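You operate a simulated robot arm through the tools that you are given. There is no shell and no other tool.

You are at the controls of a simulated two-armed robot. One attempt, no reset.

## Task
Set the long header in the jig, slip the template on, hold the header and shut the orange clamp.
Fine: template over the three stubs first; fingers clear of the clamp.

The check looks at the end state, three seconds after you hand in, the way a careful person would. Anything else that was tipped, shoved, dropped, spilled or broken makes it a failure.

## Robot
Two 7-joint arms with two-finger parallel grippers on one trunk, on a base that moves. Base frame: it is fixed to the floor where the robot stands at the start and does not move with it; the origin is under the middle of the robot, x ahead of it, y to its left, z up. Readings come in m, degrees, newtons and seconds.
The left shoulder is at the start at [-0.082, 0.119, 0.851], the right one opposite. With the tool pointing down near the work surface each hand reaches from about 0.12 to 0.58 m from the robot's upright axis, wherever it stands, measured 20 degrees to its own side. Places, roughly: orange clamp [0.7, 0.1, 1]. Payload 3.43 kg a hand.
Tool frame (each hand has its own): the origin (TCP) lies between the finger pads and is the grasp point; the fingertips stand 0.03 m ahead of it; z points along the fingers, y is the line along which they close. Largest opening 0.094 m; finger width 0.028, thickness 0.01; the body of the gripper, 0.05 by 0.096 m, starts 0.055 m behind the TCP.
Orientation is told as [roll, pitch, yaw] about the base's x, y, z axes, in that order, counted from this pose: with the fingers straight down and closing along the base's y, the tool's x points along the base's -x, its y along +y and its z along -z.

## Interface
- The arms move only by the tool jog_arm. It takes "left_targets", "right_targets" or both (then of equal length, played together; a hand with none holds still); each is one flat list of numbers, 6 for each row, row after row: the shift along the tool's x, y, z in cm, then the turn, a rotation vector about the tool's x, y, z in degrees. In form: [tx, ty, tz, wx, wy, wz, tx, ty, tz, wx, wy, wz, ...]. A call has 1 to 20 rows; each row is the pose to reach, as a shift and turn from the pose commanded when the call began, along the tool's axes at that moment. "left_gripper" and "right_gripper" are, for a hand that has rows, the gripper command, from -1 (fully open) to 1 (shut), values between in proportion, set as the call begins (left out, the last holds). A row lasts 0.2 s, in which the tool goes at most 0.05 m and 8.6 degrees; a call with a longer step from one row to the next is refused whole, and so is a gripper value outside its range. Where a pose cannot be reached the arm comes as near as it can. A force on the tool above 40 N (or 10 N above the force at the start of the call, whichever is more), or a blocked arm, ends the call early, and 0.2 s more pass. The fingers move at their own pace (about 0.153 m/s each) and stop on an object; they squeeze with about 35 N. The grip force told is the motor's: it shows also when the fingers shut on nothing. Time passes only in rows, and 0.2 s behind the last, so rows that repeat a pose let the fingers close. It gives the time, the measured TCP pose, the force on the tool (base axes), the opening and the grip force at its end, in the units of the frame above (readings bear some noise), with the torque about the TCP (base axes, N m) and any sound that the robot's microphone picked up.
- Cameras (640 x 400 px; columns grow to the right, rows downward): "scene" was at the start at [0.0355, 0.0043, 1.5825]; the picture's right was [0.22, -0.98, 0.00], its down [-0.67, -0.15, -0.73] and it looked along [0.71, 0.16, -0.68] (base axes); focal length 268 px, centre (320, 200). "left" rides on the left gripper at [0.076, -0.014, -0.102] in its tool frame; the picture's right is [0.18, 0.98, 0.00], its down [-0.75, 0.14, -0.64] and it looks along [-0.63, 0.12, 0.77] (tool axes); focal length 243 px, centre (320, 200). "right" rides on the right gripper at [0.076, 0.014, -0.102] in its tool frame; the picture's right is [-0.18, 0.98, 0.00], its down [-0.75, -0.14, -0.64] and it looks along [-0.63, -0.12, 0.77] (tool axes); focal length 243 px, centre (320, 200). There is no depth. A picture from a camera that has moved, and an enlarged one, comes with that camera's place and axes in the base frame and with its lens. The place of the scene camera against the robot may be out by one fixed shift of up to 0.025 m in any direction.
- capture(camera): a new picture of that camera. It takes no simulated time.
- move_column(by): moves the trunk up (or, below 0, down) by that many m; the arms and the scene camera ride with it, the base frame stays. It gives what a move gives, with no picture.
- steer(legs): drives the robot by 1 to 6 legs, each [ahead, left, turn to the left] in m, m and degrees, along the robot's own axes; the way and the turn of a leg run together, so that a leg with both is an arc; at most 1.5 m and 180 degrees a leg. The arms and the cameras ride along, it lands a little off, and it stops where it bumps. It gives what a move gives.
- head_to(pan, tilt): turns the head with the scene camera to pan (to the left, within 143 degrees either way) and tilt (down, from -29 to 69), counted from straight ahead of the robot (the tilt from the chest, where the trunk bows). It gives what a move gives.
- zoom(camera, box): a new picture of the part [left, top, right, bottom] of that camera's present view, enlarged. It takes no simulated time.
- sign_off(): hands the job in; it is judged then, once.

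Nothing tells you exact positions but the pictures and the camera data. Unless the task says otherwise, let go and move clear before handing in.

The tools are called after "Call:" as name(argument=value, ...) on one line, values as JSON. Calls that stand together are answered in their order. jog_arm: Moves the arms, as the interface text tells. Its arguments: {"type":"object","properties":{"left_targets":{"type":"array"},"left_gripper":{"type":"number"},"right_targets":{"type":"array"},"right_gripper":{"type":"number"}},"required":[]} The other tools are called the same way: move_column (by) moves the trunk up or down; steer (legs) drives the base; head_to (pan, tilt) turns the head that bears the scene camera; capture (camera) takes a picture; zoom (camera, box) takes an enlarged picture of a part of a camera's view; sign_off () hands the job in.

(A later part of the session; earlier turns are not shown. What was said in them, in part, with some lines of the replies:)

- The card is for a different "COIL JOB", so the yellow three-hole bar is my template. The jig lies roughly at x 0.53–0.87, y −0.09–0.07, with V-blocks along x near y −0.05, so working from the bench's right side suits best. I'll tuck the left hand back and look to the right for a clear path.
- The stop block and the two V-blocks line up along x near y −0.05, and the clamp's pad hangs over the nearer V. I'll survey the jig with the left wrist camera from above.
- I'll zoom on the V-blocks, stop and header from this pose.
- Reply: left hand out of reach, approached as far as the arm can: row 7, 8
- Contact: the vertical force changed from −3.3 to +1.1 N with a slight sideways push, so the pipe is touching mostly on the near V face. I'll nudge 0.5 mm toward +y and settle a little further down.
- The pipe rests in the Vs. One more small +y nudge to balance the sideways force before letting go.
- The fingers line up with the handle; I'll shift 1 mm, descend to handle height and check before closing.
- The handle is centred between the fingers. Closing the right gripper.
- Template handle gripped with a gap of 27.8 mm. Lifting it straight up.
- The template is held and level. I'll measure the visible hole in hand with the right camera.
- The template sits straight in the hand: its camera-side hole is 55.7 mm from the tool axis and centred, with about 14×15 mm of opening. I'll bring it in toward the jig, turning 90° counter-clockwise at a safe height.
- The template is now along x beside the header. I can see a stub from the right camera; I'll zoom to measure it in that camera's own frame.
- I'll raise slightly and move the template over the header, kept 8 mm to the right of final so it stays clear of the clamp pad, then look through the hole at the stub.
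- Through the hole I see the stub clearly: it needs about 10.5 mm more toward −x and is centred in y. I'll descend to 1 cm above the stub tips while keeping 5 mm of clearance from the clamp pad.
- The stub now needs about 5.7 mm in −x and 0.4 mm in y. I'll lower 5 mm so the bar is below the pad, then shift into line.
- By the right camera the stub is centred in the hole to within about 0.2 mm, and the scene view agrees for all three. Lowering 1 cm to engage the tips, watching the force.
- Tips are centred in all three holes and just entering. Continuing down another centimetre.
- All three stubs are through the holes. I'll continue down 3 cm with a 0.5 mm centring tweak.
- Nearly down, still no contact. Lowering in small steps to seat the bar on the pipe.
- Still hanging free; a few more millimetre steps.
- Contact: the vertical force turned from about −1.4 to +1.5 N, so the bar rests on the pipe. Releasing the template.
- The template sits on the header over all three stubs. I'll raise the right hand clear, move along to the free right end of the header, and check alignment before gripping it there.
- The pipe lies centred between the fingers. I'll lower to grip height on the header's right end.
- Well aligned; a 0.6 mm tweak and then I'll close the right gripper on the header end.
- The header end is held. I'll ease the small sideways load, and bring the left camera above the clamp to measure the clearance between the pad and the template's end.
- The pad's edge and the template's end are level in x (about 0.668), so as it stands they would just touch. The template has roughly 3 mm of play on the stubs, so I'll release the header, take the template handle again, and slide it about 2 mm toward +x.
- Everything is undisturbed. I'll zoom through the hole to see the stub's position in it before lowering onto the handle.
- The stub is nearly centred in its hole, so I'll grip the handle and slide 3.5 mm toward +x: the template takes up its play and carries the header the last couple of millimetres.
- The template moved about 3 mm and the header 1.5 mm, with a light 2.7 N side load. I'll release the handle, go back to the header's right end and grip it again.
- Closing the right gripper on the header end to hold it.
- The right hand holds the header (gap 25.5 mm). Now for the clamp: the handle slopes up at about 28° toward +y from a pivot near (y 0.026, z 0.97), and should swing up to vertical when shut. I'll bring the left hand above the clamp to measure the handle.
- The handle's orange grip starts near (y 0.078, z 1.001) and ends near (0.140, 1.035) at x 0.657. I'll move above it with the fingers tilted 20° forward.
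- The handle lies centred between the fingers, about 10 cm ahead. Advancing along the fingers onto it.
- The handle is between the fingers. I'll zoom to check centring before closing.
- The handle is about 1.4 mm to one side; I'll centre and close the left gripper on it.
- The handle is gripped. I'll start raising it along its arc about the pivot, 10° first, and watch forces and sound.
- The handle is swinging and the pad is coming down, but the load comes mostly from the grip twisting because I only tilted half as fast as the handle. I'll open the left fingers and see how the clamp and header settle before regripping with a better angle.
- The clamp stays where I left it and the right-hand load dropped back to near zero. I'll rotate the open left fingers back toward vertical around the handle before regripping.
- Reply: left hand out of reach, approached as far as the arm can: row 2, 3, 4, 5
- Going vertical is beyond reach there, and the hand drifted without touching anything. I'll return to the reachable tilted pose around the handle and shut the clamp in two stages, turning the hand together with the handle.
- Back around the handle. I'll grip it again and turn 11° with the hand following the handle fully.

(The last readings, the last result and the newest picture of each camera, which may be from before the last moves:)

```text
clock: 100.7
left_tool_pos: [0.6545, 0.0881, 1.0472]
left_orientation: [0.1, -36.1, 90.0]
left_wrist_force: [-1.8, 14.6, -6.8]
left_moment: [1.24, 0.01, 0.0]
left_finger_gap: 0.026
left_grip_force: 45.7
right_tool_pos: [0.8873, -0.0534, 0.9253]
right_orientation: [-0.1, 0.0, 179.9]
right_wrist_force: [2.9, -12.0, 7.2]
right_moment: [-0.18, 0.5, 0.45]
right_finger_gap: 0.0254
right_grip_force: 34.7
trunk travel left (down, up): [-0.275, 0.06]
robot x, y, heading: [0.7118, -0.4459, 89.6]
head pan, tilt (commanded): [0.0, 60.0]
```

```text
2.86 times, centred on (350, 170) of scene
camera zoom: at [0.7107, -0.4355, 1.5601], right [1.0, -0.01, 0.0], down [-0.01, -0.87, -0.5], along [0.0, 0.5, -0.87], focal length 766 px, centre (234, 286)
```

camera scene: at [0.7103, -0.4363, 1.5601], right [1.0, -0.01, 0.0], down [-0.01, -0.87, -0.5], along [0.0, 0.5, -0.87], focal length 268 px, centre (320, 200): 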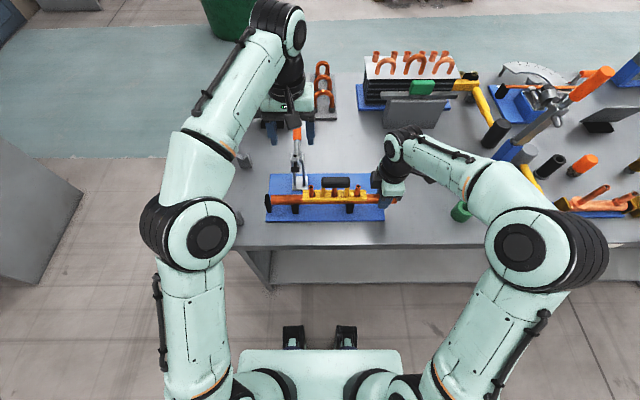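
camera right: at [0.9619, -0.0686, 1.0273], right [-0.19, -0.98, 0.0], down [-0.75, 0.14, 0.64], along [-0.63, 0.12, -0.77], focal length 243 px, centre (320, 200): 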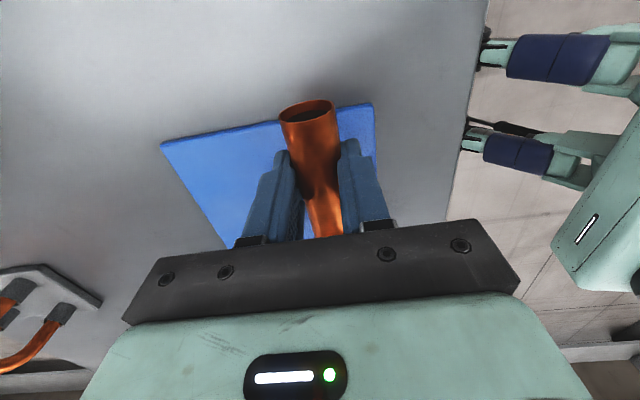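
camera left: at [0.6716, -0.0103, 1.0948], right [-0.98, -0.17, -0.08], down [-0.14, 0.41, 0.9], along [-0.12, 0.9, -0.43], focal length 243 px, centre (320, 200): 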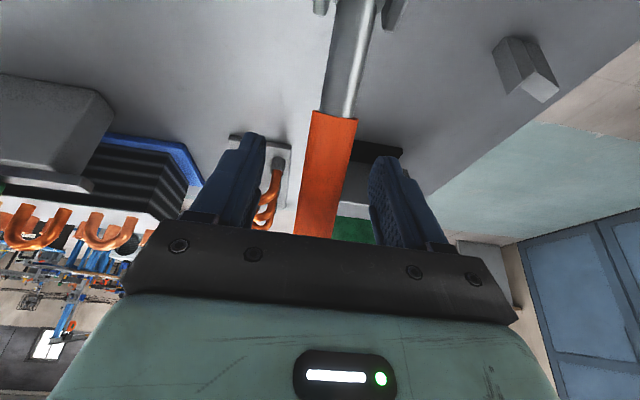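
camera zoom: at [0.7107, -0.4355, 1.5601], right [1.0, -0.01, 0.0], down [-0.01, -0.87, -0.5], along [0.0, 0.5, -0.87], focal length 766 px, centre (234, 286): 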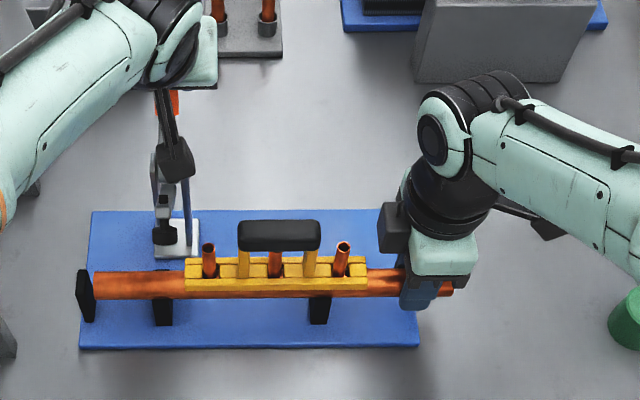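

The pad keeps coming down. There is about 1.2 N m of twist at the grip, suggesting the handle turns faster than my tool, so I'll turn the tool a few degrees more in place and see if that unloads it.

Call:
jog_arm(left_targets=[0, 0, 0, 0, -2, 0, 0, 0, 0, 0, -4, 0, 0, 0, 0, 0, -4, 0])

Call:
capture(camera="left")

Call:
zoom(camera="right", box=[240, 0, 400, 240])

```text
clock: 101.5
left_tool_pos: [0.6564, 0.0862, 1.048]
left_orientation: [-0.1, -40.2, 90.1]
left_wrist_force: [-3.8, -8.8, 14.2]
left_moment: [-1.28, 0.03, -0.02]
left_finger_gap: 0.0259
left_grip_force: 45.5
right_tool_pos: [0.8855, -0.0545, 0.9266]
right_orientation: [-0.1, 0.1, 179.9]
right_wrist_force: [-0.4, 0.5, -0.7]
right_moment: [-0.02, -0.53, -0.17]
right_finger_gap: 0.0258
right_grip_force: 34.7
trunk travel left (down, up): [-0.275, 0.06]
robot x, y, heading: [0.7107, -0.4467, 89.4]
head pan, tilt (commanded): [0.0, 60.0]
```

```text
taken
camera left: at [0.6711, -0.0377, 1.0782], right [-0.98, -0.14, -0.12], down [-0.14, 0.16, 0.98], along [-0.12, 0.98, -0.18], focal length 243 px, centre (320, 200)
```

left: 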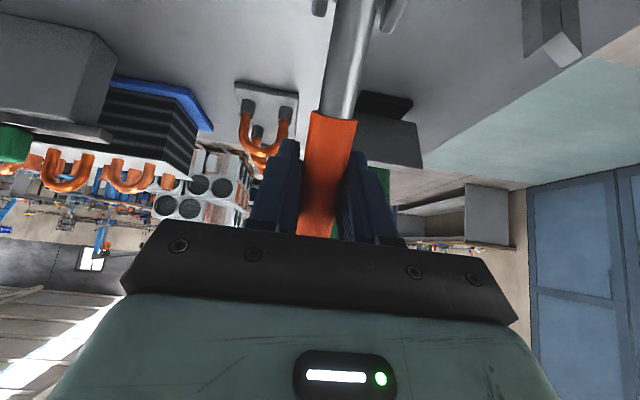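

```text
1.67 times, centred on (320, 120) of right
camera zoom: at [0.9614, -0.0697, 1.0277], right [-0.19, -0.98, 0.0], down [-0.75, 0.14, 0.64], along [-0.63, 0.12, -0.77], focal length 404 px, centre (320, 333)
```

zoom: 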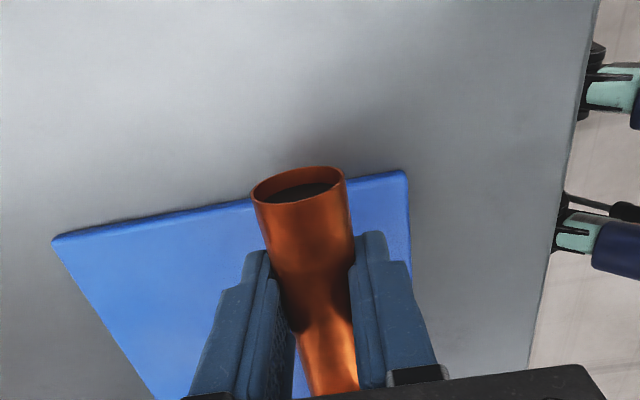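

Over-rotating by 4° reversed the twist, so the right rate is about 2° more; the pivot must be nearer than I assumed. I'll back off 2° and look closely at the clamp mechanism.

Call:
jog_arm(left_targets=[0, 0, 0, 0, 1, 0, 0, 0, 0, 0, 2, 0, 0, 0, 0, 0, 2, 0])

Call:
zoom(camera="scene", box=[270, 130, 340, 220])

Call:
zoom(camera="scene", box=[200, 60, 360, 220])

```text
clock: 102.3
left_tool_pos: [0.6557, 0.0885, 1.0467]
left_orientation: [0.1, -38.1, 89.9]
left_wrist_force: [-1.9, 13.1, 0.5]
left_moment: [0.77, -0.03, 0.05]
left_finger_gap: 0.0258
left_grip_force: 45.4
right_tool_pos: [0.8871, -0.0529, 0.9258]
right_orientation: [0.1, 0.0, 180.0]
right_wrist_force: [1.1, -7.5, 2.2]
right_moment: [-0.09, 0.1, 0.55]
right_finger_gap: 0.0257
right_grip_force: 35.1
trunk travel left (down, up): [-0.275, 0.06]
robot x, y, heading: [0.7099, -0.449, 89.5]
head pan, tilt (commanded): [0.0, 60.0]
```

```text
4.44 times, centred on (305, 175) of scene
camera zoom: at [0.7107, -0.4353, 1.5601], right [1.0, -0.01, 0.0], down [-0.01, -0.87, -0.5], along [0.0, 0.5, -0.87], focal length 1192 px, centre (387, 311)
```

zoom: 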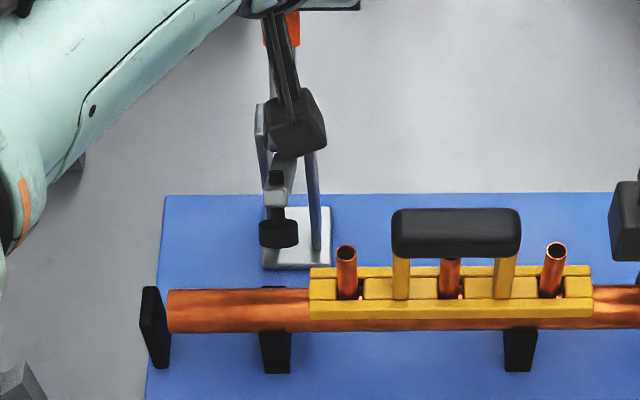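

```text
2.50 times, centred on (280, 140) of scene
camera zoom: at [0.7107, -0.4353, 1.5601], right [1.0, -0.01, 0.0], down [-0.01, -0.87, -0.5], along [0.0, 0.5, -0.87], focal length 671 px, centre (420, 350)
```

zoom: 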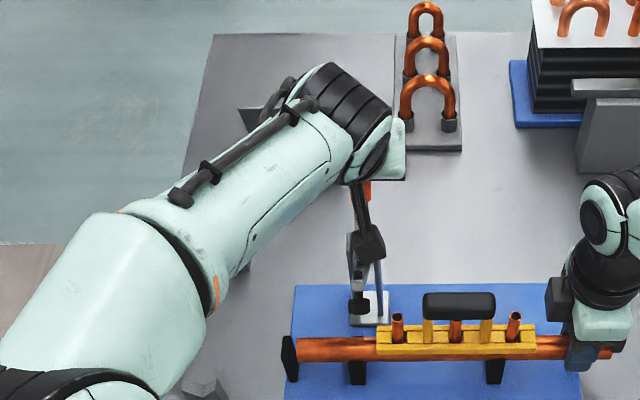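

The force data now fit a pivot at about (y 0.038, z 0.979) with almost no hinge friction, and the handle at 53°. I'll continue along that corrected arc to about 65°.

Call:
jog_arm(left_targets=[0.07, 0, -0.18, 0, -1.5, 0, 0.14, 0, -0.37, 0, -3, 0, 0.21, 0, -0.55, 0, -4.5, 0, 0.28, 0, -0.73, 0, -6, 0, 0.45, 0, -1.1, 0, -9, 0, 0.63, 0, -1.45, 0, -12, 0, 0.63, 0, -1.45, 0, -12, 0])

Call:
zoom(camera="scene", box=[270, 130, 340, 220])

Call:
capture(camera="left")

```text
clock: 103.9
left_tool_pos: [0.6555, 0.073, 1.0561]
left_orientation: [-0.2, -50.3, 90.2]
left_wrist_force: [-4.8, -1.0, 21.4]
left_moment: [-0.91, 0.08, 0.01]
left_finger_gap: 0.0259
left_grip_force: 44.8
right_tool_pos: [0.886, -0.0547, 0.9262]
right_orientation: [-0.1, 0.0, 179.8]
right_wrist_force: [0.5, 0.9, -0.9]
right_moment: [-0.02, -0.59, -0.1]
right_finger_gap: 0.0255
right_grip_force: 35.1
trunk travel left (down, up): [-0.275, 0.06]
robot x, y, heading: [0.7091, -0.4451, 89.8]
head pan, tilt (commanded): [0.0, 60.0]
```

```text
4.44 times, centred on (305, 175) of scene
camera zoom: at [0.7101, -0.4378, 1.5602], right [1.0, -0.01, 0.0], down [-0.01, -0.87, -0.5], along [0.0, 0.5, -0.87], focal length 1192 px, centre (387, 311)
```

zoom: 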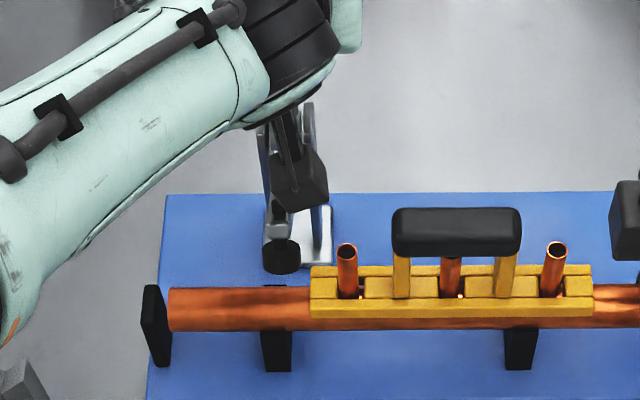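

```text
taken
camera left: at [0.6711, -0.0541, 1.0641], right [-0.98, -0.12, -0.14], down [-0.14, -0.01, 0.99], along [-0.12, 0.99, 0.0], focal length 243 px, centre (320, 200)
```

left: 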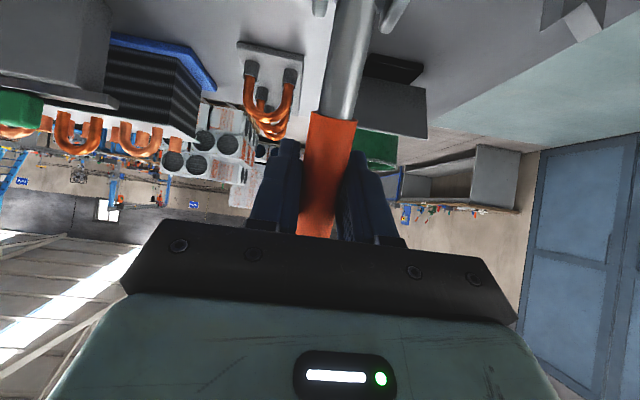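

The handle is near 65° and the pad is close to the header. I'll open the fingers to relieve the stress, tilt the hand back around the handle, and take a fresh grip.

Call:
jog_arm(left_targets=[0, 0, 0, 0, 0, 0, 0, 0, 0, 0, 0, 0, 0, 0, 0, 0, 0, 0], left_gripper=-0.4)

Call:
jog_arm(left_targets=[0, 0, 0, 0, 7, 0, 0, 0, 0, 0, 14, 0, 0, 0, 0, 0, 21, 0, 0, 0, 0, 0, 26, 0, 0, 0, 0, 0, 26, 0])

Call:
capture(camera="left")

Call:
zoom(camera="left", box=[240, 0, 400, 240])

Call:
zoom(camera="scene", box=[270, 130, 340, 220])

```text
clock: 104.7
left_tool_pos: [0.6555, 0.0726, 1.0539]
left_orientation: [0.0, -50.1, 90.0]
left_wrist_force: [0.1, -0.6, -0.2]
left_moment: [0.02, -0.01, 0.02]
left_finger_gap: 0.0659
left_grip_force: 0.0
right_tool_pos: [0.8851, -0.0543, 0.9265]
right_orientation: [0.0, 0.1, 179.9]
right_wrist_force: [-0.1, -1.7, -0.4]
right_moment: [-0.06, 0.11, 0.35]
right_finger_gap: 0.0255
right_grip_force: 34.8
trunk travel left (down, up): [-0.275, 0.06]
robot x, y, heading: [0.7134, -0.4434, 89.7]
head pan, tilt (commanded): [0.0, 60.0]
```

```text
clock: 105.9
left_tool_pos: [0.6559, 0.0729, 1.0542]
left_orientation: [0.0, -23.9, 89.9]
left_wrist_force: [-0.4, 0.1, -0.3]
left_moment: [0.04, 0.02, 0.02]
left_finger_gap: 0.0658
left_grip_force: 0.1
right_tool_pos: [0.8863, -0.0524, 0.9257]
right_orientation: [0.1, 0.0, 179.9]
right_wrist_force: [0.1, -1.5, -0.3]
right_moment: [-0.03, 0.13, 0.27]
right_finger_gap: 0.0257
right_grip_force: 35.2
trunk travel left (down, up): [-0.275, 0.06]
robot x, y, heading: [0.7101, -0.4432, 89.5]
head pan, tilt (commanded): [0.0, 60.0]
```

```text
taken
camera left: at [0.6715, -0.0373, 1.1174], right [-0.98, -0.17, -0.07], down [-0.14, 0.43, 0.89], along [-0.12, 0.89, -0.44], focal length 243 px, centre (320, 200)
```

left: 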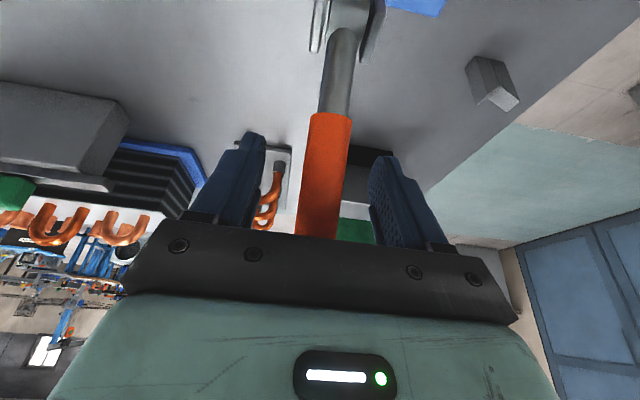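

```text
1.67 times, centred on (320, 120) of left
camera zoom: at [0.6715, -0.0373, 1.1174], right [-0.98, -0.17, -0.07], down [-0.14, 0.43, 0.89], along [-0.12, 0.89, -0.44], focal length 404 px, centre (320, 333)
```

zoom: 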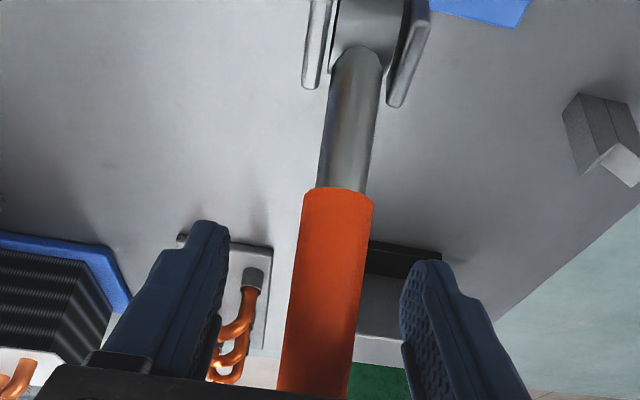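

```text
4.44 times, centred on (305, 175) of scene
camera zoom: at [0.7107, -0.4362, 1.5601], right [1.0, -0.01, 0.0], down [-0.01, -0.87, -0.5], along [0.0, 0.5, -0.87], focal length 1192 px, centre (387, 311)
```

zoom: 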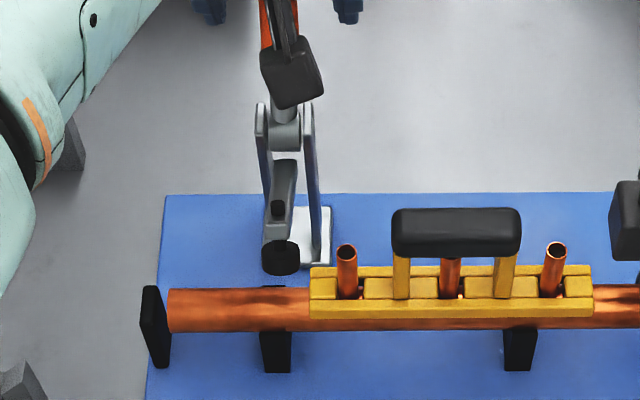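

Now I can see the mechanism: the pad hangs just above and behind the header, so perhaps 15–25° remain. I'll grip again at this better angle and turn another 12°.

Call:
jog_arm(left_targets=[0, 0, 0, 0, 0, 0, 0, 0, 0, 0, 0, 0, 0, 0, 0, 0, 0, 0], left_gripper=1)

Call:
jog_arm(left_targets=[0.15, 0, -0.17, 0, -1.5, 0, 0.31, 0, -0.33, 0, -3, 0, 0.47, 0, -0.5, 0, -4.5, 0, 0.62, 0, -0.66, 0, -6, 0, 0.79, 0, -0.82, 0, -7.5, 0, 0.96, 0, -0.97, 0, -9, 0, 0.96, 0, -0.97, 0, -9, 0])

Call:
zoom(camera="scene", box=[270, 130, 340, 220])

```text
clock: 106.7
left_tool_pos: [0.6539, 0.0729, 1.0543]
left_orientation: [0.0, -24.0, 90.0]
left_wrist_force: [-1.1, -1.0, -0.1]
left_moment: [-0.04, 0.03, 0.01]
left_finger_gap: 0.0256
left_grip_force: 44.9
right_tool_pos: [0.8862, -0.0541, 0.9262]
right_orientation: [0.0, 0.0, 179.8]
right_wrist_force: [-0.6, -1.2, 0.2]
right_moment: [0.01, 0.21, 0.28]
right_finger_gap: 0.0256
right_grip_force: 35.2
trunk travel left (down, up): [-0.275, 0.06]
robot x, y, heading: [0.7131, -0.444, 89.3]
head pan, tilt (commanded): [0.0, 60.0]
```

```text
clock: 108.3
left_tool_pos: [0.656, 0.06, 1.0602]
left_orientation: [-0.1, -33.1, 90.0]
left_wrist_force: [-3.5, 0.7, 3.2]
left_moment: [-0.01, 0.01, 0.02]
left_finger_gap: 0.0257
left_grip_force: 44.8
right_tool_pos: [0.8866, -0.0527, 0.9251]
right_orientation: [0.0, 0.0, 179.9]
right_wrist_force: [1.4, -1.4, 0.0]
right_moment: [-0.02, 0.0, 0.29]
right_finger_gap: 0.0255
right_grip_force: 35.2
trunk travel left (down, up): [-0.275, 0.06]
robot x, y, heading: [0.71, -0.4432, 89.3]
head pan, tilt (commanded): [0.0, 60.0]
```

```text
4.44 times, centred on (305, 175) of scene
camera zoom: at [0.7105, -0.4363, 1.5601], right [1.0, -0.01, 0.0], down [-0.01, -0.87, -0.5], along [0.0, 0.5, -0.87], focal length 1192 px, centre (387, 311)
```

zoom: 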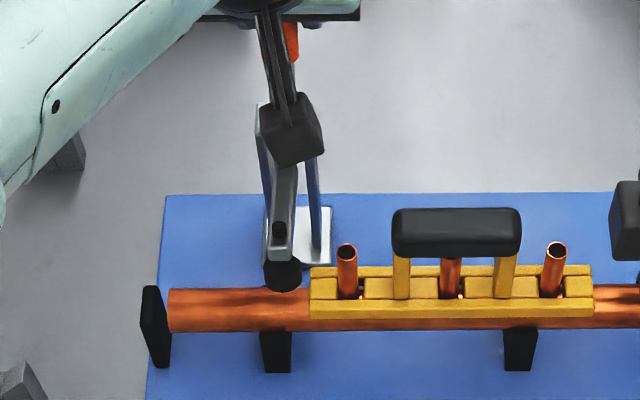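

Forces are now almost nil, so the pivot (0.036, 0.977) is right, and the pad is nearly on the pipe. Continuing about 6° more.

Call:
jog_arm(left_targets=[0.09, 0, -0.1, 0, -1, 0, 0.18, 0, -0.21, 0, -1.9, 0, 0.28, 0, -0.31, 0, -2.9, 0, 0.38, 0, -0.42, 0, -3.8, 0, 0.59, 0, -0.62, 0, -5.7, 0, 0.59, 0, -0.62, 0, -5.7, 0])

Call:
zoom(camera="scene", box=[270, 130, 340, 220])

```text
clock: 109.7
left_tool_pos: [0.655, 0.0508, 1.0616]
left_orientation: [0.1, -38.9, 90.0]
left_wrist_force: [-3.5, -1.5, 12.1]
left_moment: [-0.28, 0.01, 0.0]
left_finger_gap: 0.0254
left_grip_force: 44.8
right_tool_pos: [0.8862, -0.0541, 0.9259]
right_orientation: [0.0, 0.1, 179.8]
right_wrist_force: [0.6, -0.9, -0.4]
right_moment: [-0.03, -0.5, 0.03]
right_finger_gap: 0.0256
right_grip_force: 35.4
trunk travel left (down, up): [-0.275, 0.06]
robot x, y, heading: [0.7089, -0.446, 89.6]
head pan, tilt (commanded): [0.0, 60.0]
```

```text
4.44 times, centred on (305, 175) of scene
camera zoom: at [0.7103, -0.437, 1.5602], right [1.0, -0.01, 0.0], down [-0.01, -0.87, -0.5], along [0.0, 0.5, -0.87], focal length 1192 px, centre (387, 311)
```

zoom: 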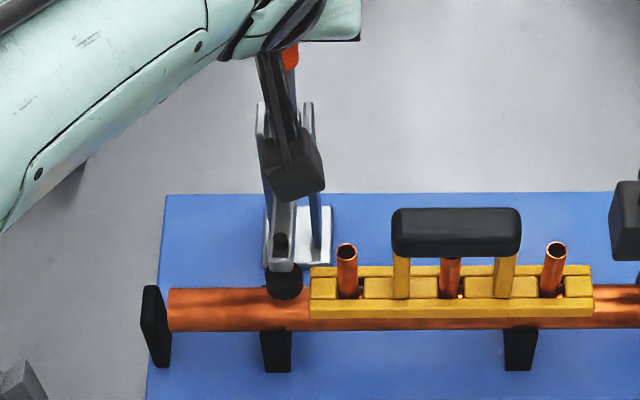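

The pad is reaching the pipe. I'll relieve a slight inward push by raising the path 2 mm and go another 5°.

Call:
jog_arm(left_targets=[0.08, 0, -0.25, 0, -0.8, 0, 0.21, 0, -0.46, 0, -2.5, 0, 0.35, 0, -0.6, 0, -3.8, 0, 0.48, 0, -0.73, 0, -5, 0, 0.48, 0, -0.73, 0, -5, 0])

Call:
zoom(camera="scene", box=[270, 130, 340, 220])

```text
clock: 110.9
left_tool_pos: [0.655, 0.0443, 1.0622]
left_orientation: [0.0, -43.7, 89.9]
left_wrist_force: [-1.7, 12.3, -2.6]
left_moment: [1.0, -0.06, 0.0]
left_finger_gap: 0.0258
left_grip_force: 45.4
right_tool_pos: [0.8871, -0.053, 0.9258]
right_orientation: [0.0, -0.1, 179.9]
right_wrist_force: [1.7, -8.7, 5.7]
right_moment: [-0.17, 0.3, 0.41]
right_finger_gap: 0.0255
right_grip_force: 34.6
trunk travel left (down, up): [-0.275, 0.06]
robot x, y, heading: [0.7124, -0.4459, 89.4]
head pan, tilt (commanded): [0.0, 60.0]
```

```text
4.44 times, centred on (305, 175) of scene
camera zoom: at [0.7105, -0.4356, 1.5601], right [1.0, -0.01, 0.0], down [-0.01, -0.87, -0.5], along [0.0, 0.5, -0.87], focal length 1192 px, centre (387, 311)
```

zoom: 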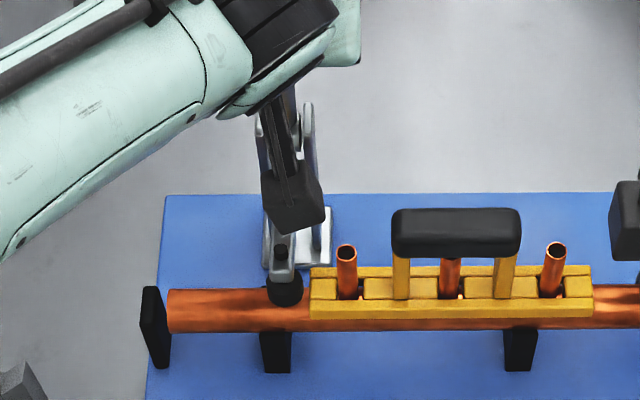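

Still essentially free to turn, with no clamping resistance yet. Continuing to about 90° with a little extra tilt.

Call:
jog_arm(left_targets=[0.0, 0, 0, 0, -1.5, 0, 0.12, 0, -0.1, 0, -2.8, 0, 0.24, 0, -0.2, 0, -4.2, 0, 0.4, 0, -0.36, 0, -5.6, 0, 0.56, 0, -0.52, 0, -7, 0, 0.56, 0, -0.52, 0, -7, 0])

Call:
zoom(camera="scene", box=[270, 130, 340, 220])

Call:
zoom(camera="scene", box=[240, 100, 440, 240])

```text
clock: 112.3
left_tool_pos: [0.6547, 0.0347, 1.0642]
left_orientation: [-0.1, -51.0, 90.0]
left_wrist_force: [-2.8, -11.1, 10.7]
left_moment: [-0.81, 0.02, 0.02]
left_finger_gap: 0.0258
left_grip_force: 45.0
right_tool_pos: [0.8852, -0.0537, 0.9249]
right_orientation: [-0.1, 0.0, 180.0]
right_wrist_force: [-1.5, 5.8, -3.3]
right_moment: [0.08, -0.6, -0.24]
right_finger_gap: 0.0254
right_grip_force: 35.2
trunk travel left (down, up): [-0.275, 0.06]
robot x, y, heading: [0.7119, -0.4447, 89.4]
head pan, tilt (commanded): [0.0, 60.0]
```

```text
4.44 times, centred on (305, 175) of scene
camera zoom: at [0.7102, -0.4375, 1.5602], right [1.0, -0.01, 0.0], down [-0.01, -0.87, -0.5], along [0.01, 0.5, -0.87], focal length 1192 px, centre (387, 311)
```

zoom: 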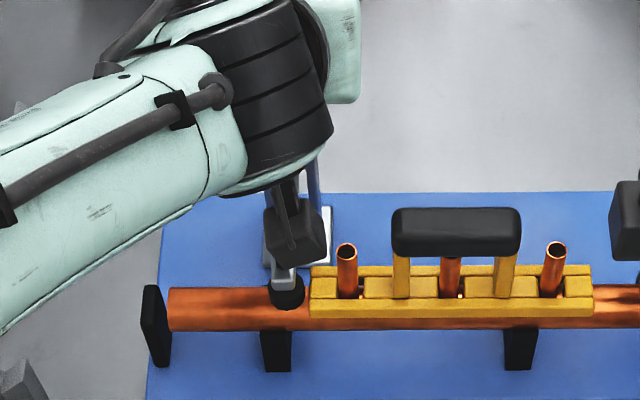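

```text
2.86 times, centred on (340, 170) of scene
camera zoom: at [0.7102, -0.4375, 1.5602], right [1.0, -0.01, 0.0], down [-0.01, -0.87, -0.5], along [0.01, 0.5, -0.87], focal length 766 px, centre (263, 286)
```

zoom: 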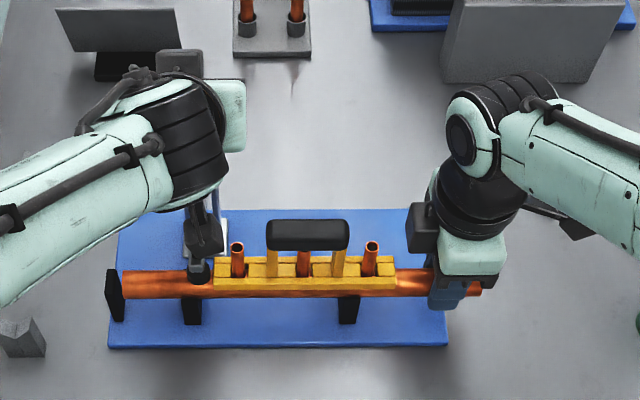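

The handle is upright and the pad appears on top of the pipe, but I feel no firm clamping yet. I'll continue a few degrees past vertical, watching for resistance or a click.

Call:
jog_arm(left_targets=[0.1, 0, -0.11, 0, -0.3, 0, 0.2, 0, -0.22, 0, -1, 0, 0.29, 0, -0.34, 0, -1.9, 0, 0.4, 0, -0.45, 0, -2.9, 0, 0.4, 0, -0.45, 0, -2.9, 0])

Call:
zoom(camera="scene", box=[270, 150, 340, 220])

```text
clock: 113.5
left_tool_pos: [0.6546, 0.0328, 1.0627]
left_orientation: [0.0, -53.8, 90.0]
left_wrist_force: [0.4, 33.4, 4.8]
left_moment: [-0.36, 0.05, 0.06]
left_finger_gap: 0.0254
left_grip_force: 44.8
right_tool_pos: [0.8859, -0.0523, 0.9255]
right_orientation: [0.2, 0.0, 179.9]
right_wrist_force: [-1.1, -19.4, 11.1]
right_moment: [-0.41, 0.92, 0.58]
right_finger_gap: 0.0253
right_grip_force: 35.3
trunk travel left (down, up): [-0.275, 0.06]
robot x, y, heading: [0.7117, -0.4442, 89.3]
head pan, tilt (commanded): [0.0, 60.0]
```

```text
5.71 times, centred on (305, 185) of scene
camera zoom: at [0.7108, -0.4342, 1.5602], right [1.0, -0.01, 0.0], down [-0.01, -0.87, -0.5], along [0.0, 0.5, -0.87], focal length 1533 px, centre (406, 286)
```

zoom: 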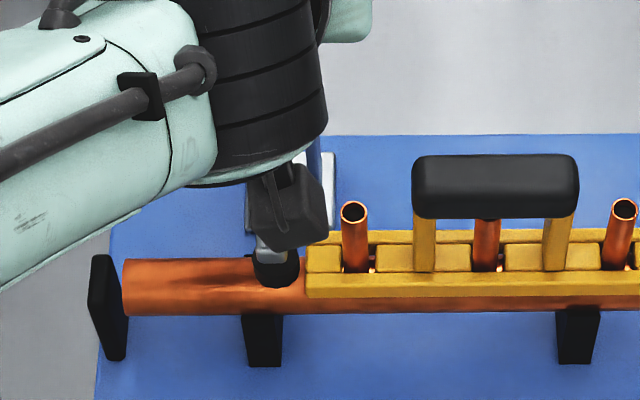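

Firm resistance now: 33 N at the handle, about 3 N m about the pivot, so the pad is clamping the pipe and the handle is fully over. I'll open the left fingers and check that it stays shut.

Call:
jog_arm(left_targets=[-0.1, 0, 0.12, 0, 1, 0, -0.2, 0, 0.25, 0, 1.5, 0])

Call:
jog_arm(left_targets=[0, 0, 0, 0, 0, 0, 0, 0, 0, 0, 0, 0, 0, 0, 0, 0, 0, 0], left_gripper=-0.4)

Call:
zoom(camera="scene", box=[270, 130, 340, 220])

Call:
capture(camera="left")

```text
clock: 114.1
left_tool_pos: [0.6551, 0.0324, 1.0636]
left_orientation: [-0.1, -52.1, 90.1]
left_wrist_force: [-3.1, 5.7, 6.7]
left_moment: [0.48, -0.05, -0.06]
left_finger_gap: 0.0258
left_grip_force: 45.2
right_tool_pos: [0.8854, -0.0527, 0.9251]
right_orientation: [-0.1, 0.0, 179.9]
right_wrist_force: [-0.2, -5.6, -0.1]
right_moment: [-0.15, 0.14, 0.38]
right_finger_gap: 0.0255
right_grip_force: 34.5
trunk travel left (down, up): [-0.275, 0.06]
robot x, y, heading: [0.7085, -0.4464, 89.5]
head pan, tilt (commanded): [0.0, 60.0]
```

```text
clock: 114.9
left_tool_pos: [0.6547, 0.0336, 1.0622]
left_orientation: [0.0, -52.1, 90.0]
left_wrist_force: [0.1, 0.4, 0.0]
left_moment: [-0.02, -0.03, 0.01]
left_finger_gap: 0.0657
left_grip_force: 0.0
right_tool_pos: [0.8859, -0.0527, 0.9248]
right_orientation: [0.0, 0.0, 179.9]
right_wrist_force: [-3.0, -0.9, 0.2]
right_moment: [-0.02, -0.46, 0.26]
right_finger_gap: 0.0254
right_grip_force: 35.4
trunk travel left (down, up): [-0.275, 0.06]
robot x, y, heading: [0.7121, -0.4467, 89.5]
head pan, tilt (commanded): [0.0, 60.0]
```

```text
4.44 times, centred on (305, 175) of scene
camera zoom: at [0.7104, -0.4361, 1.5601], right [1.0, -0.01, 0.0], down [-0.01, -0.87, -0.5], along [0.0, 0.5, -0.87], focal length 1192 px, centre (387, 311)
```

zoom: 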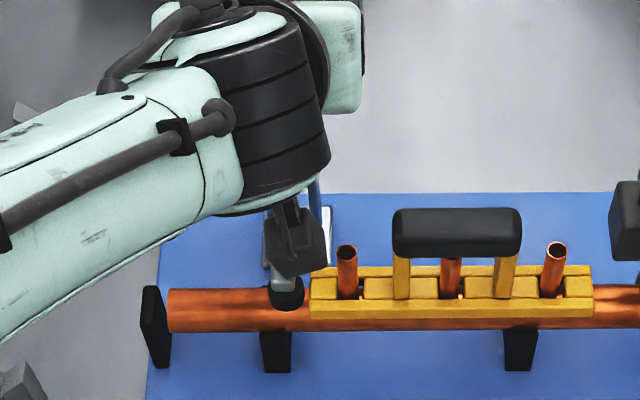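

```text
taken
camera left: at [0.6713, -0.0933, 1.067], right [-0.98, -0.11, -0.15], down [-0.14, -0.04, 0.99], along [-0.12, 0.99, 0.03], focal length 243 px, centre (320, 200)
```

left: 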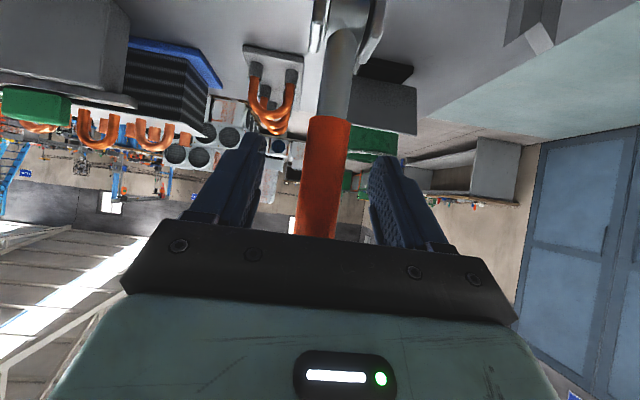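

The clamp stays shut with the pad on the pipe. I'll back the left hand straight off the handle.

Call:
jog_arm(left_targets=[0, 0, -2, 0, 0, 0, 0, 0, -5, 0, 0, 0, 0, 0, -9, 0, 0, 0, 0, 0, -13, 0, 0, 0, 0, 0, -13, 0, 0, 0])

Call:
zoom(camera="scene", box=[240, 100, 440, 240])

Call:
capture(camera="left")

```text
clock: 116.1
left_tool_pos: [0.654, -0.0708, 1.143]
left_orientation: [0.0, -52.1, 90.0]
left_wrist_force: [0.4, 0.2, 0.8]
left_moment: [0.02, 0.01, 0.0]
left_finger_gap: 0.0658
left_grip_force: 0.2
right_tool_pos: [0.8868, -0.0532, 0.925]
right_orientation: [0.0, 0.0, 179.9]
right_wrist_force: [-2.7, -1.6, -1.4]
right_moment: [-0.07, -0.59, 0.25]
right_finger_gap: 0.0252
right_grip_force: 35.0
trunk travel left (down, up): [-0.275, 0.06]
robot x, y, heading: [0.7104, -0.44, 89.0]
head pan, tilt (commanded): [0.0, 60.0]
```

```text
2.86 times, centred on (340, 170) of scene
camera zoom: at [0.7106, -0.436, 1.5601], right [1.0, -0.01, 0.0], down [-0.01, -0.87, -0.5], along [0.0, 0.5, -0.87], focal length 766 px, centre (263, 286)
```

zoom: 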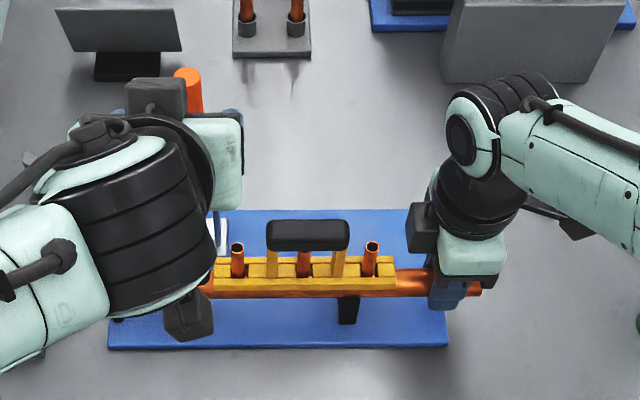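

```text
taken
camera left: at [0.6699, -0.1965, 1.1466], right [-0.98, -0.11, -0.14], down [-0.14, -0.04, 0.99], along [-0.12, 0.99, 0.03], focal length 243 px, centre (320, 200)
```

left: 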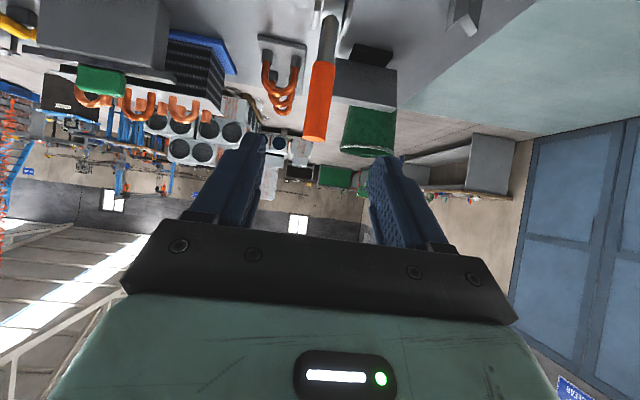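

The left hand is off the handle. I'll park it to the left and level it.

Call:
jog_arm(left_targets=[0, 2, -1, 0, 6, 0, 0, 5, -2, 0, 13, 0, 0.3, 8, -3, 0, 20, 0, 0.6, 11, -4, 0, 28, 0, 0.9, 14, -4.5, 0, 36, 0, 1.2, 16, -5, 0, 44, 0, 1.5, 16, -5.2, 0, 52, 0, 1.5, 16, -5.2, 0, 52, 0])

Call:
capture(camera="scene")

Call:
zoom(camera="scene", box=[240, 100, 440, 240])

Call:
zoom(camera="scene", box=[260, 120, 350, 220])

```text
clock: 117.9
left_tool_pos: [0.4958, -0.1194, 1.163]
left_orientation: [0.0, 0.0, 89.9]
left_wrist_force: [1.0, 0.2, 0.9]
left_moment: [0.01, 0.0, -0.04]
left_finger_gap: 0.0659
left_grip_force: 0.1
right_tool_pos: [0.8869, -0.0538, 0.9257]
right_orientation: [0.0, -0.1, 179.8]
right_wrist_force: [-1.1, -0.8, 0.0]
right_moment: [-0.02, -0.4, 0.25]
right_finger_gap: 0.0256
right_grip_force: 35.0
trunk travel left (down, up): [-0.275, 0.06]
robot x, y, heading: [0.7108, -0.4462, 89.3]
head pan, tilt (commanded): [0.0, 60.0]
```

```text
taken
camera scene: at [0.7106, -0.4363, 1.5601], right [1.0, -0.01, 0.0], down [-0.01, -0.87, -0.5], along [0.0, 0.5, -0.87], focal length 268 px, centre (320, 200)
```

scene: 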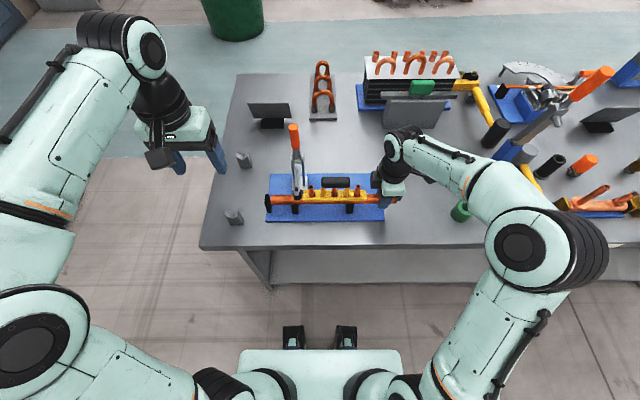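

```text
2.86 times, centred on (340, 170) of scene
camera zoom: at [0.7106, -0.4363, 1.5601], right [1.0, -0.01, 0.0], down [-0.01, -0.87, -0.5], along [0.0, 0.5, -0.87], focal length 766 px, centre (263, 286)
```

zoom: 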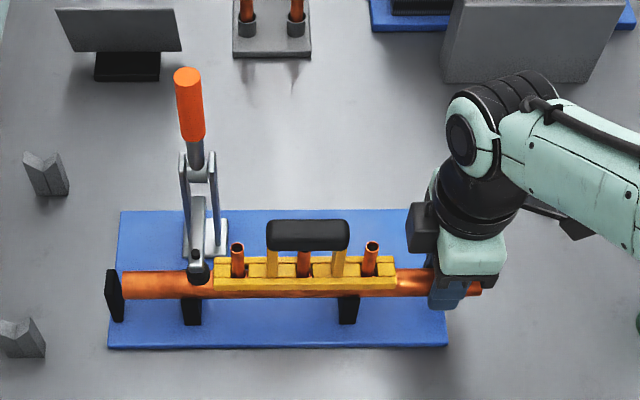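

```text
4.00 times, centred on (305, 170) of scene
camera zoom: at [0.7106, -0.4363, 1.5601], right [1.0, -0.01, 0.0], down [-0.01, -0.87, -0.5], along [0.0, 0.5, -0.87], focal length 1073 px, centre (380, 320)
```

zoom: 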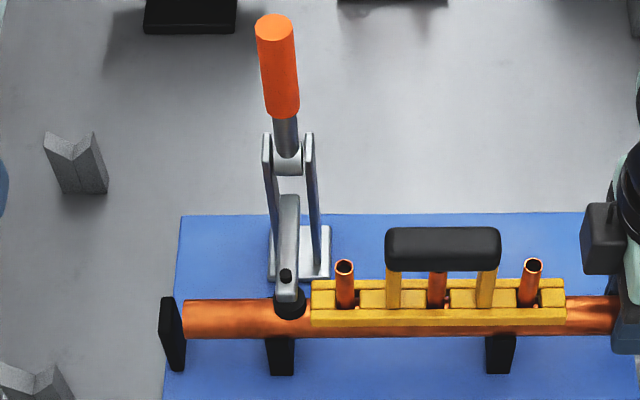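

The clamp is shut: arm down, pad on the pipe just beside the template, handle upright. Now I'll release the header with the right hand and lift away.

Call:
jog_arm(right_targets=[0, 0, 0, 0, 0, 0, 0, 0, 0, 0, 0, 0, 0, 0, -1.5, 0, 0, 0, 0, 0, -5, 0, 0, 0, 0, 0, -9, 0, 0, 0, 0, 0, -13, 0, 0, 0, 0, 0, -17, 0, 0, 0, 0, 0, -17, 0, 0, 0], right_gripper=-0.2)

Call:
capture(camera="right")

Call:
zoom(camera="scene", box=[240, 100, 440, 240])

```text
clock: 119.7
left_tool_pos: [0.4946, -0.1179, 1.1645]
left_orientation: [-0.1, -0.1, 90.0]
left_wrist_force: [0.2, 0.4, -0.6]
left_moment: [0.04, -0.01, 0.03]
left_finger_gap: 0.0658
left_grip_force: 0.1
right_tool_pos: [0.8862, -0.053, 1.0956]
right_orientation: [0.0, 0.0, 179.8]
right_wrist_force: [0.4, -0.5, 0.2]
right_moment: [0.0, 0.02, 0.0]
right_finger_gap: 0.0563
right_grip_force: 0.1
trunk travel left (down, up): [-0.275, 0.06]
robot x, y, heading: [0.7115, -0.4444, 89.5]
head pan, tilt (commanded): [0.0, 60.0]
```

```text
taken
camera right: at [0.9624, -0.0684, 1.1977], right [-0.19, -0.98, 0.0], down [-0.75, 0.14, 0.64], along [-0.63, 0.12, -0.77], focal length 243 px, centre (320, 200)
```

right: 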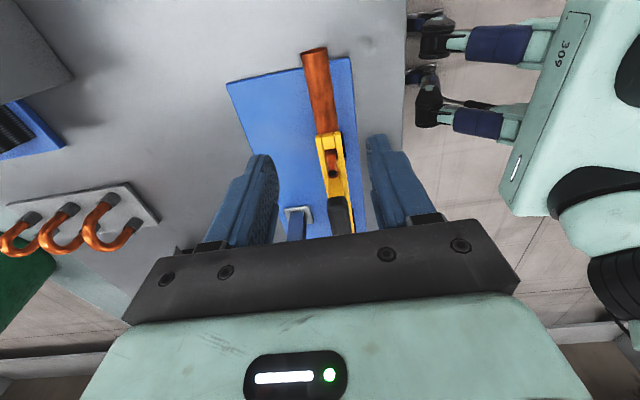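

```text
2.86 times, centred on (340, 170) of scene
camera zoom: at [0.7109, -0.436, 1.5601], right [1.0, -0.01, 0.0], down [-0.01, -0.87, -0.5], along [0.0, 0.5, -0.87], focal length 766 px, centre (263, 286)
```

zoom: 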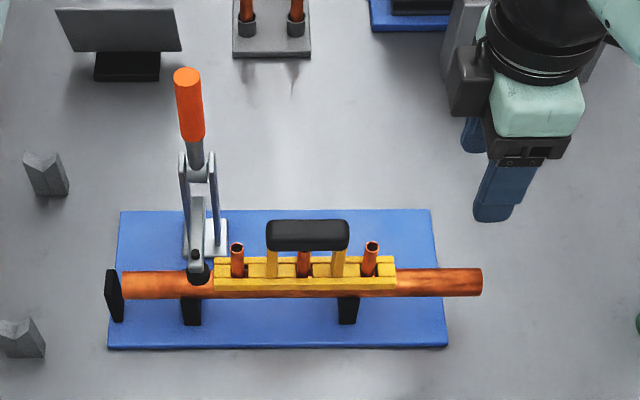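

Everything stays put with the right hand away. I'll take a side look at the clamp and the Vs with the left camera before finishing.

Call:
jog_arm(left_targets=[0.5, 0.5, 0, 0, 0, 8, 1, 1, 0, 0, 0, 16, 1.5, 1.5, 0.5, 0, 0, 24, 2, 2, 1, 0, 0, 32, 2.5, 2.5, 1.5, 0, 0, 40, 3, 3, 2, 0, 0, 48, 3.5, 3.5, 2.5, 0, 0, 56, 4, 4, 3, 0, 0, 64, 4, 4.5, 3.5, 0, 0, 72, 4, 5, 4, 0, 0, 80, 4, 5, 4, 0, 0, 88], right_targets=[0, 2, 0, 0, 0, 0, 0, 4, 0, 0, 0, 0, 0, 6, 0, 0, 0, 0, 0, 8, 0, 0, 0, 0, 0, 10, 0, 0, 0, 0, 0, 12, 0, 0, 0, 0, 0, 12, 0, 0, 0, 0, 0, 12, 0, 0, 0, 0, 0, 12, 0, 0, 0, 0, 0, 12, 0, 0, 0, 0, 0, 12, 0, 0, 0, 0])

Call:
capture(camera="left")

Call:
zoom(camera="left", box=[200, 100, 440, 240])

Call:
capture(camera="scene")

```text
clock: 122.1
left_tool_pos: [0.445, -0.1596, 1.1237]
left_orientation: [0.1, 0.0, 1.8]
left_wrist_force: [0.3, -0.3, -0.3]
left_moment: [0.02, 0.01, -0.02]
left_finger_gap: 0.0658
left_grip_force: 0.1
right_tool_pos: [0.8874, -0.1737, 1.0958]
right_orientation: [0.0, 0.0, 179.9]
right_wrist_force: [-0.8, 0.3, -0.2]
right_moment: [0.03, 0.0, 0.02]
right_finger_gap: 0.0566
right_grip_force: 0.0
trunk travel left (down, up): [-0.275, 0.06]
robot x, y, heading: [0.7129, -0.4475, 89.5]
head pan, tilt (commanded): [0.0, 60.0]
```

```text
taken
camera left: at [0.3715, -0.1752, 1.2264], right [-0.22, 0.98, 0.0], down [0.75, 0.16, 0.64], along [0.63, 0.14, -0.77], focal length 243 px, centre (320, 200)
```

left: 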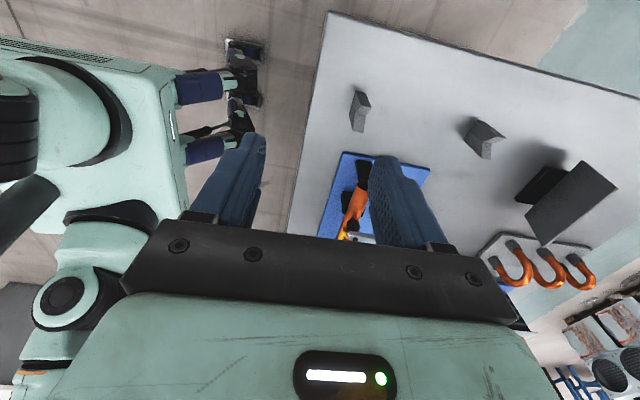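

```text
2.67 times, centred on (320, 170) of left
camera zoom: at [0.3715, -0.1752, 1.2264], right [-0.22, 0.98, 0.0], down [0.75, 0.16, 0.64], along [0.63, 0.14, -0.77], focal length 647 px, centre (320, 280)
```

zoom: 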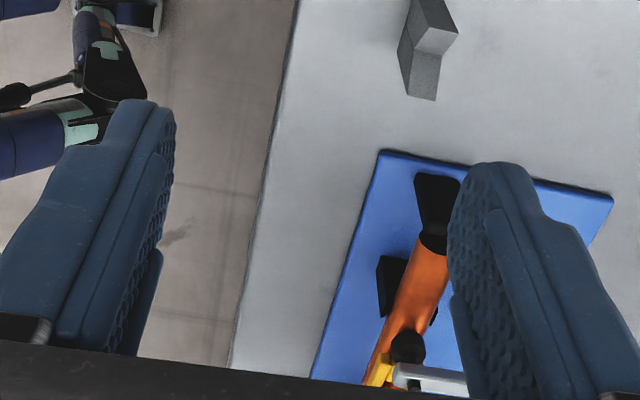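

```text
taken
camera scene: at [0.7108, -0.4361, 1.5601], right [1.0, -0.01, 0.0], down [-0.01, -0.87, -0.5], along [0.0, 0.5, -0.87], focal length 268 px, centre (320, 200)
```

scene: 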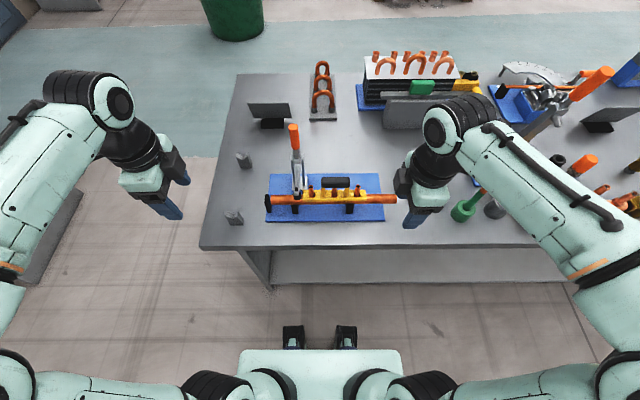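

I'll shift the left camera a little for an unobstructed side view.

Call:
jog_arm(left_targets=[-2.5, 2, 0, 0, 0, 0, -5, 4, 0, 0, 0, 0, -7, 5, 0, 0, 0, 0, -7, 5, 0, 0, 0, 0])

Call:
zoom(camera="left", box=[250, 110, 390, 240])

Call:
zoom(camera="right", box=[160, 0, 400, 240])

```text
clock: 123.1
left_tool_pos: [0.5139, -0.107, 1.1239]
left_orientation: [0.1, 0.0, 2.0]
left_wrist_force: [0.8, -0.5, 0.7]
left_moment: [-0.05, -0.01, -0.03]
left_finger_gap: 0.0652
left_grip_force: 0.1
right_tool_pos: [0.8863, -0.1736, 1.0948]
right_orientation: [0.1, 0.1, 180.0]
right_wrist_force: [-0.3, 0.1, -0.3]
right_moment: [0.03, -0.01, -0.01]
right_finger_gap: 0.0564
right_grip_force: 0.2
trunk travel left (down, up): [-0.275, 0.06]
robot x, y, heading: [0.7117, -0.4441, 89.3]
head pan, tilt (commanded): [0.0, 60.0]
```

```text
3.08 times, centred on (320, 175) of left
camera zoom: at [0.4394, -0.123, 1.2272], right [-0.22, 0.98, 0.0], down [0.75, 0.17, 0.64], along [0.63, 0.14, -0.77], focal length 746 px, centre (320, 277)
```

zoom: 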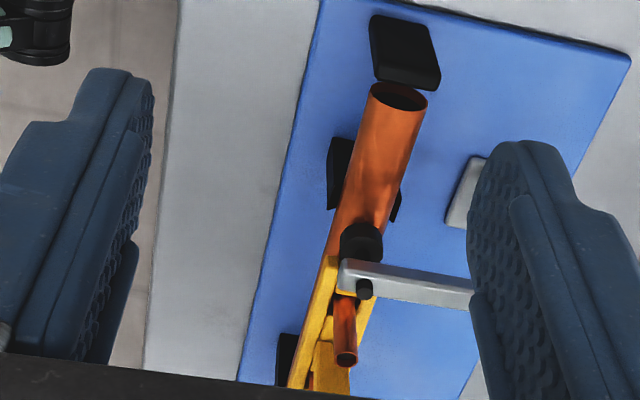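

```text
1.67 times, centred on (280, 120) of right
camera zoom: at [0.962, -0.189, 1.1975], right [-0.19, -0.98, 0.0], down [-0.75, 0.14, 0.64], along [-0.63, 0.12, -0.77], focal length 404 px, centre (387, 333)
```

zoom: 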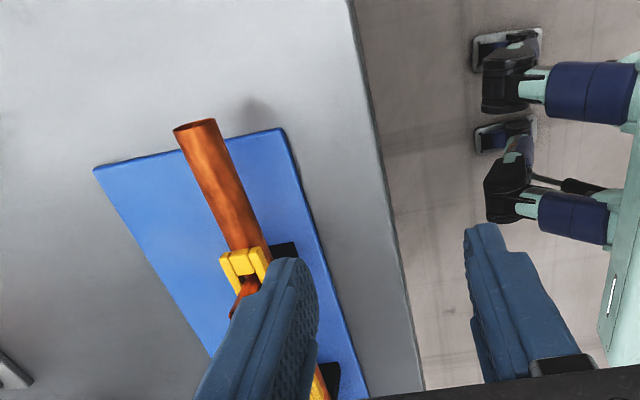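

The pad bears on the pipe right beside the template, the header lies in both Vs, and nothing else moved. I'll pull both hands well back and take a last look.

Call:
jog_arm(left_targets=[2, -3, -1, 0, 0, 0, 4, -6, -2, 0, 0, 0, 6, -9, -2, 0, 0, 0, 6, -13, -2, 0, 0, 0, 6, -13, -2, 0, 0, 0], right_targets=[0, 3, -1, 0, 0, 0, 0, 6, -2, 0, 0, 0, 0, 8, -3, 0, 0, 0, 0, 10, -3, 0, 0, 0, 0, 10, -3, 0, 0, 0])

Call:
capture(camera="scene")

Call:
zoom(camera="scene", box=[240, 100, 440, 240])

Call:
zoom(camera="scene", box=[265, 160, 345, 220])

```text
clock: 124.3
left_tool_pos: [0.4583, -0.238, 1.1429]
left_orientation: [0.1, 0.0, 2.0]
left_wrist_force: [-0.4, 0.0, -0.7]
left_moment: [-0.03, 0.01, -0.04]
left_finger_gap: 0.0658
left_grip_force: 0.1
right_tool_pos: [0.8874, -0.2724, 1.1253]
right_orientation: [-0.1, 0.0, 179.9]
right_wrist_force: [0.4, -0.3, 0.0]
right_moment: [-0.04, 0.02, -0.04]
right_finger_gap: 0.0561
right_grip_force: 0.0
trunk travel left (down, up): [-0.275, 0.06]
robot x, y, heading: [0.7088, -0.4414, 89.6]
head pan, tilt (commanded): [0.0, 60.0]
```

```text
taken
camera scene: at [0.7107, -0.4345, 1.5602], right [1.0, -0.01, 0.0], down [-0.01, -0.87, -0.5], along [0.0, 0.5, -0.87], focal length 268 px, centre (320, 200)
```

scene: 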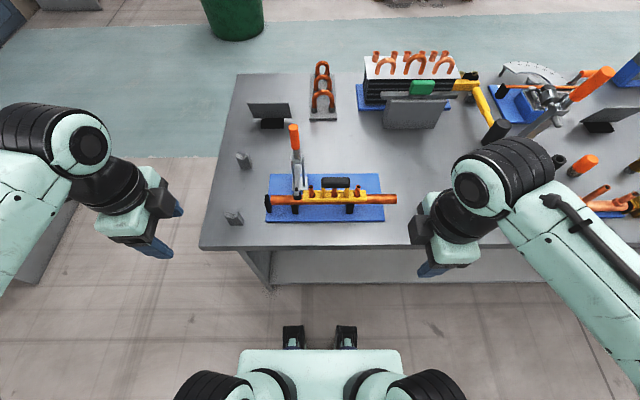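

```text
2.86 times, centred on (340, 170) of scene
camera zoom: at [0.7107, -0.4345, 1.5602], right [1.0, -0.01, 0.0], down [-0.01, -0.87, -0.5], along [0.0, 0.5, -0.87], focal length 766 px, centre (263, 286)
```

zoom: 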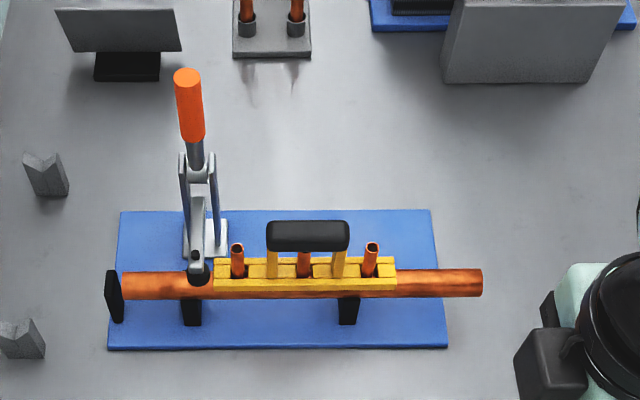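

```text
6.67 times, centred on (305, 190) of scene
camera zoom: at [0.7107, -0.4345, 1.5602], right [1.0, -0.01, 0.0], down [-0.01, -0.87, -0.5], along [0.0, 0.5, -0.87], focal length 1788 px, centre (420, 267)
```

zoom: 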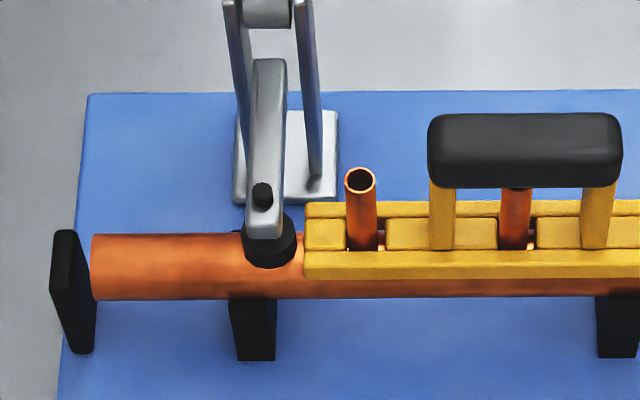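

The header lies in both V-blocks with its stubs up, and the template is down over all three. The orange clamp is shut with its pad on the pipe, both hands are clear, and the rest of the bench looks undisturbed. Handing in.

Call:
sign_off()

```text
The job is handed in.
```

The job is handed in. The long header lies in both V-blocks with its stubs up, the yellow template sits down over all three stubs, and the orange clamp is shut with its pad on the pipe.

- **Order:** the template went on before the clamp was shut. The right hand held the header's free end while the left hand shut the clamp by its handle. No fingers were near the pad. Both hands then let go and moved clear.
- **Clamp:** I felt firm resistance at the end of the handle's travel (33 N). The clamp stayed shut once I let go, but I heard no click.
- **Header position:** its left end sits about 8 mm short of the end stop. I left that gap on purpose, because pushed right up to the stop, the template's end would have been under the clamp pad. The pad and template now clear each other by an estimated 2–4 mm.
- **Rest of the bench:** nothing else looked moved in the last pictures.
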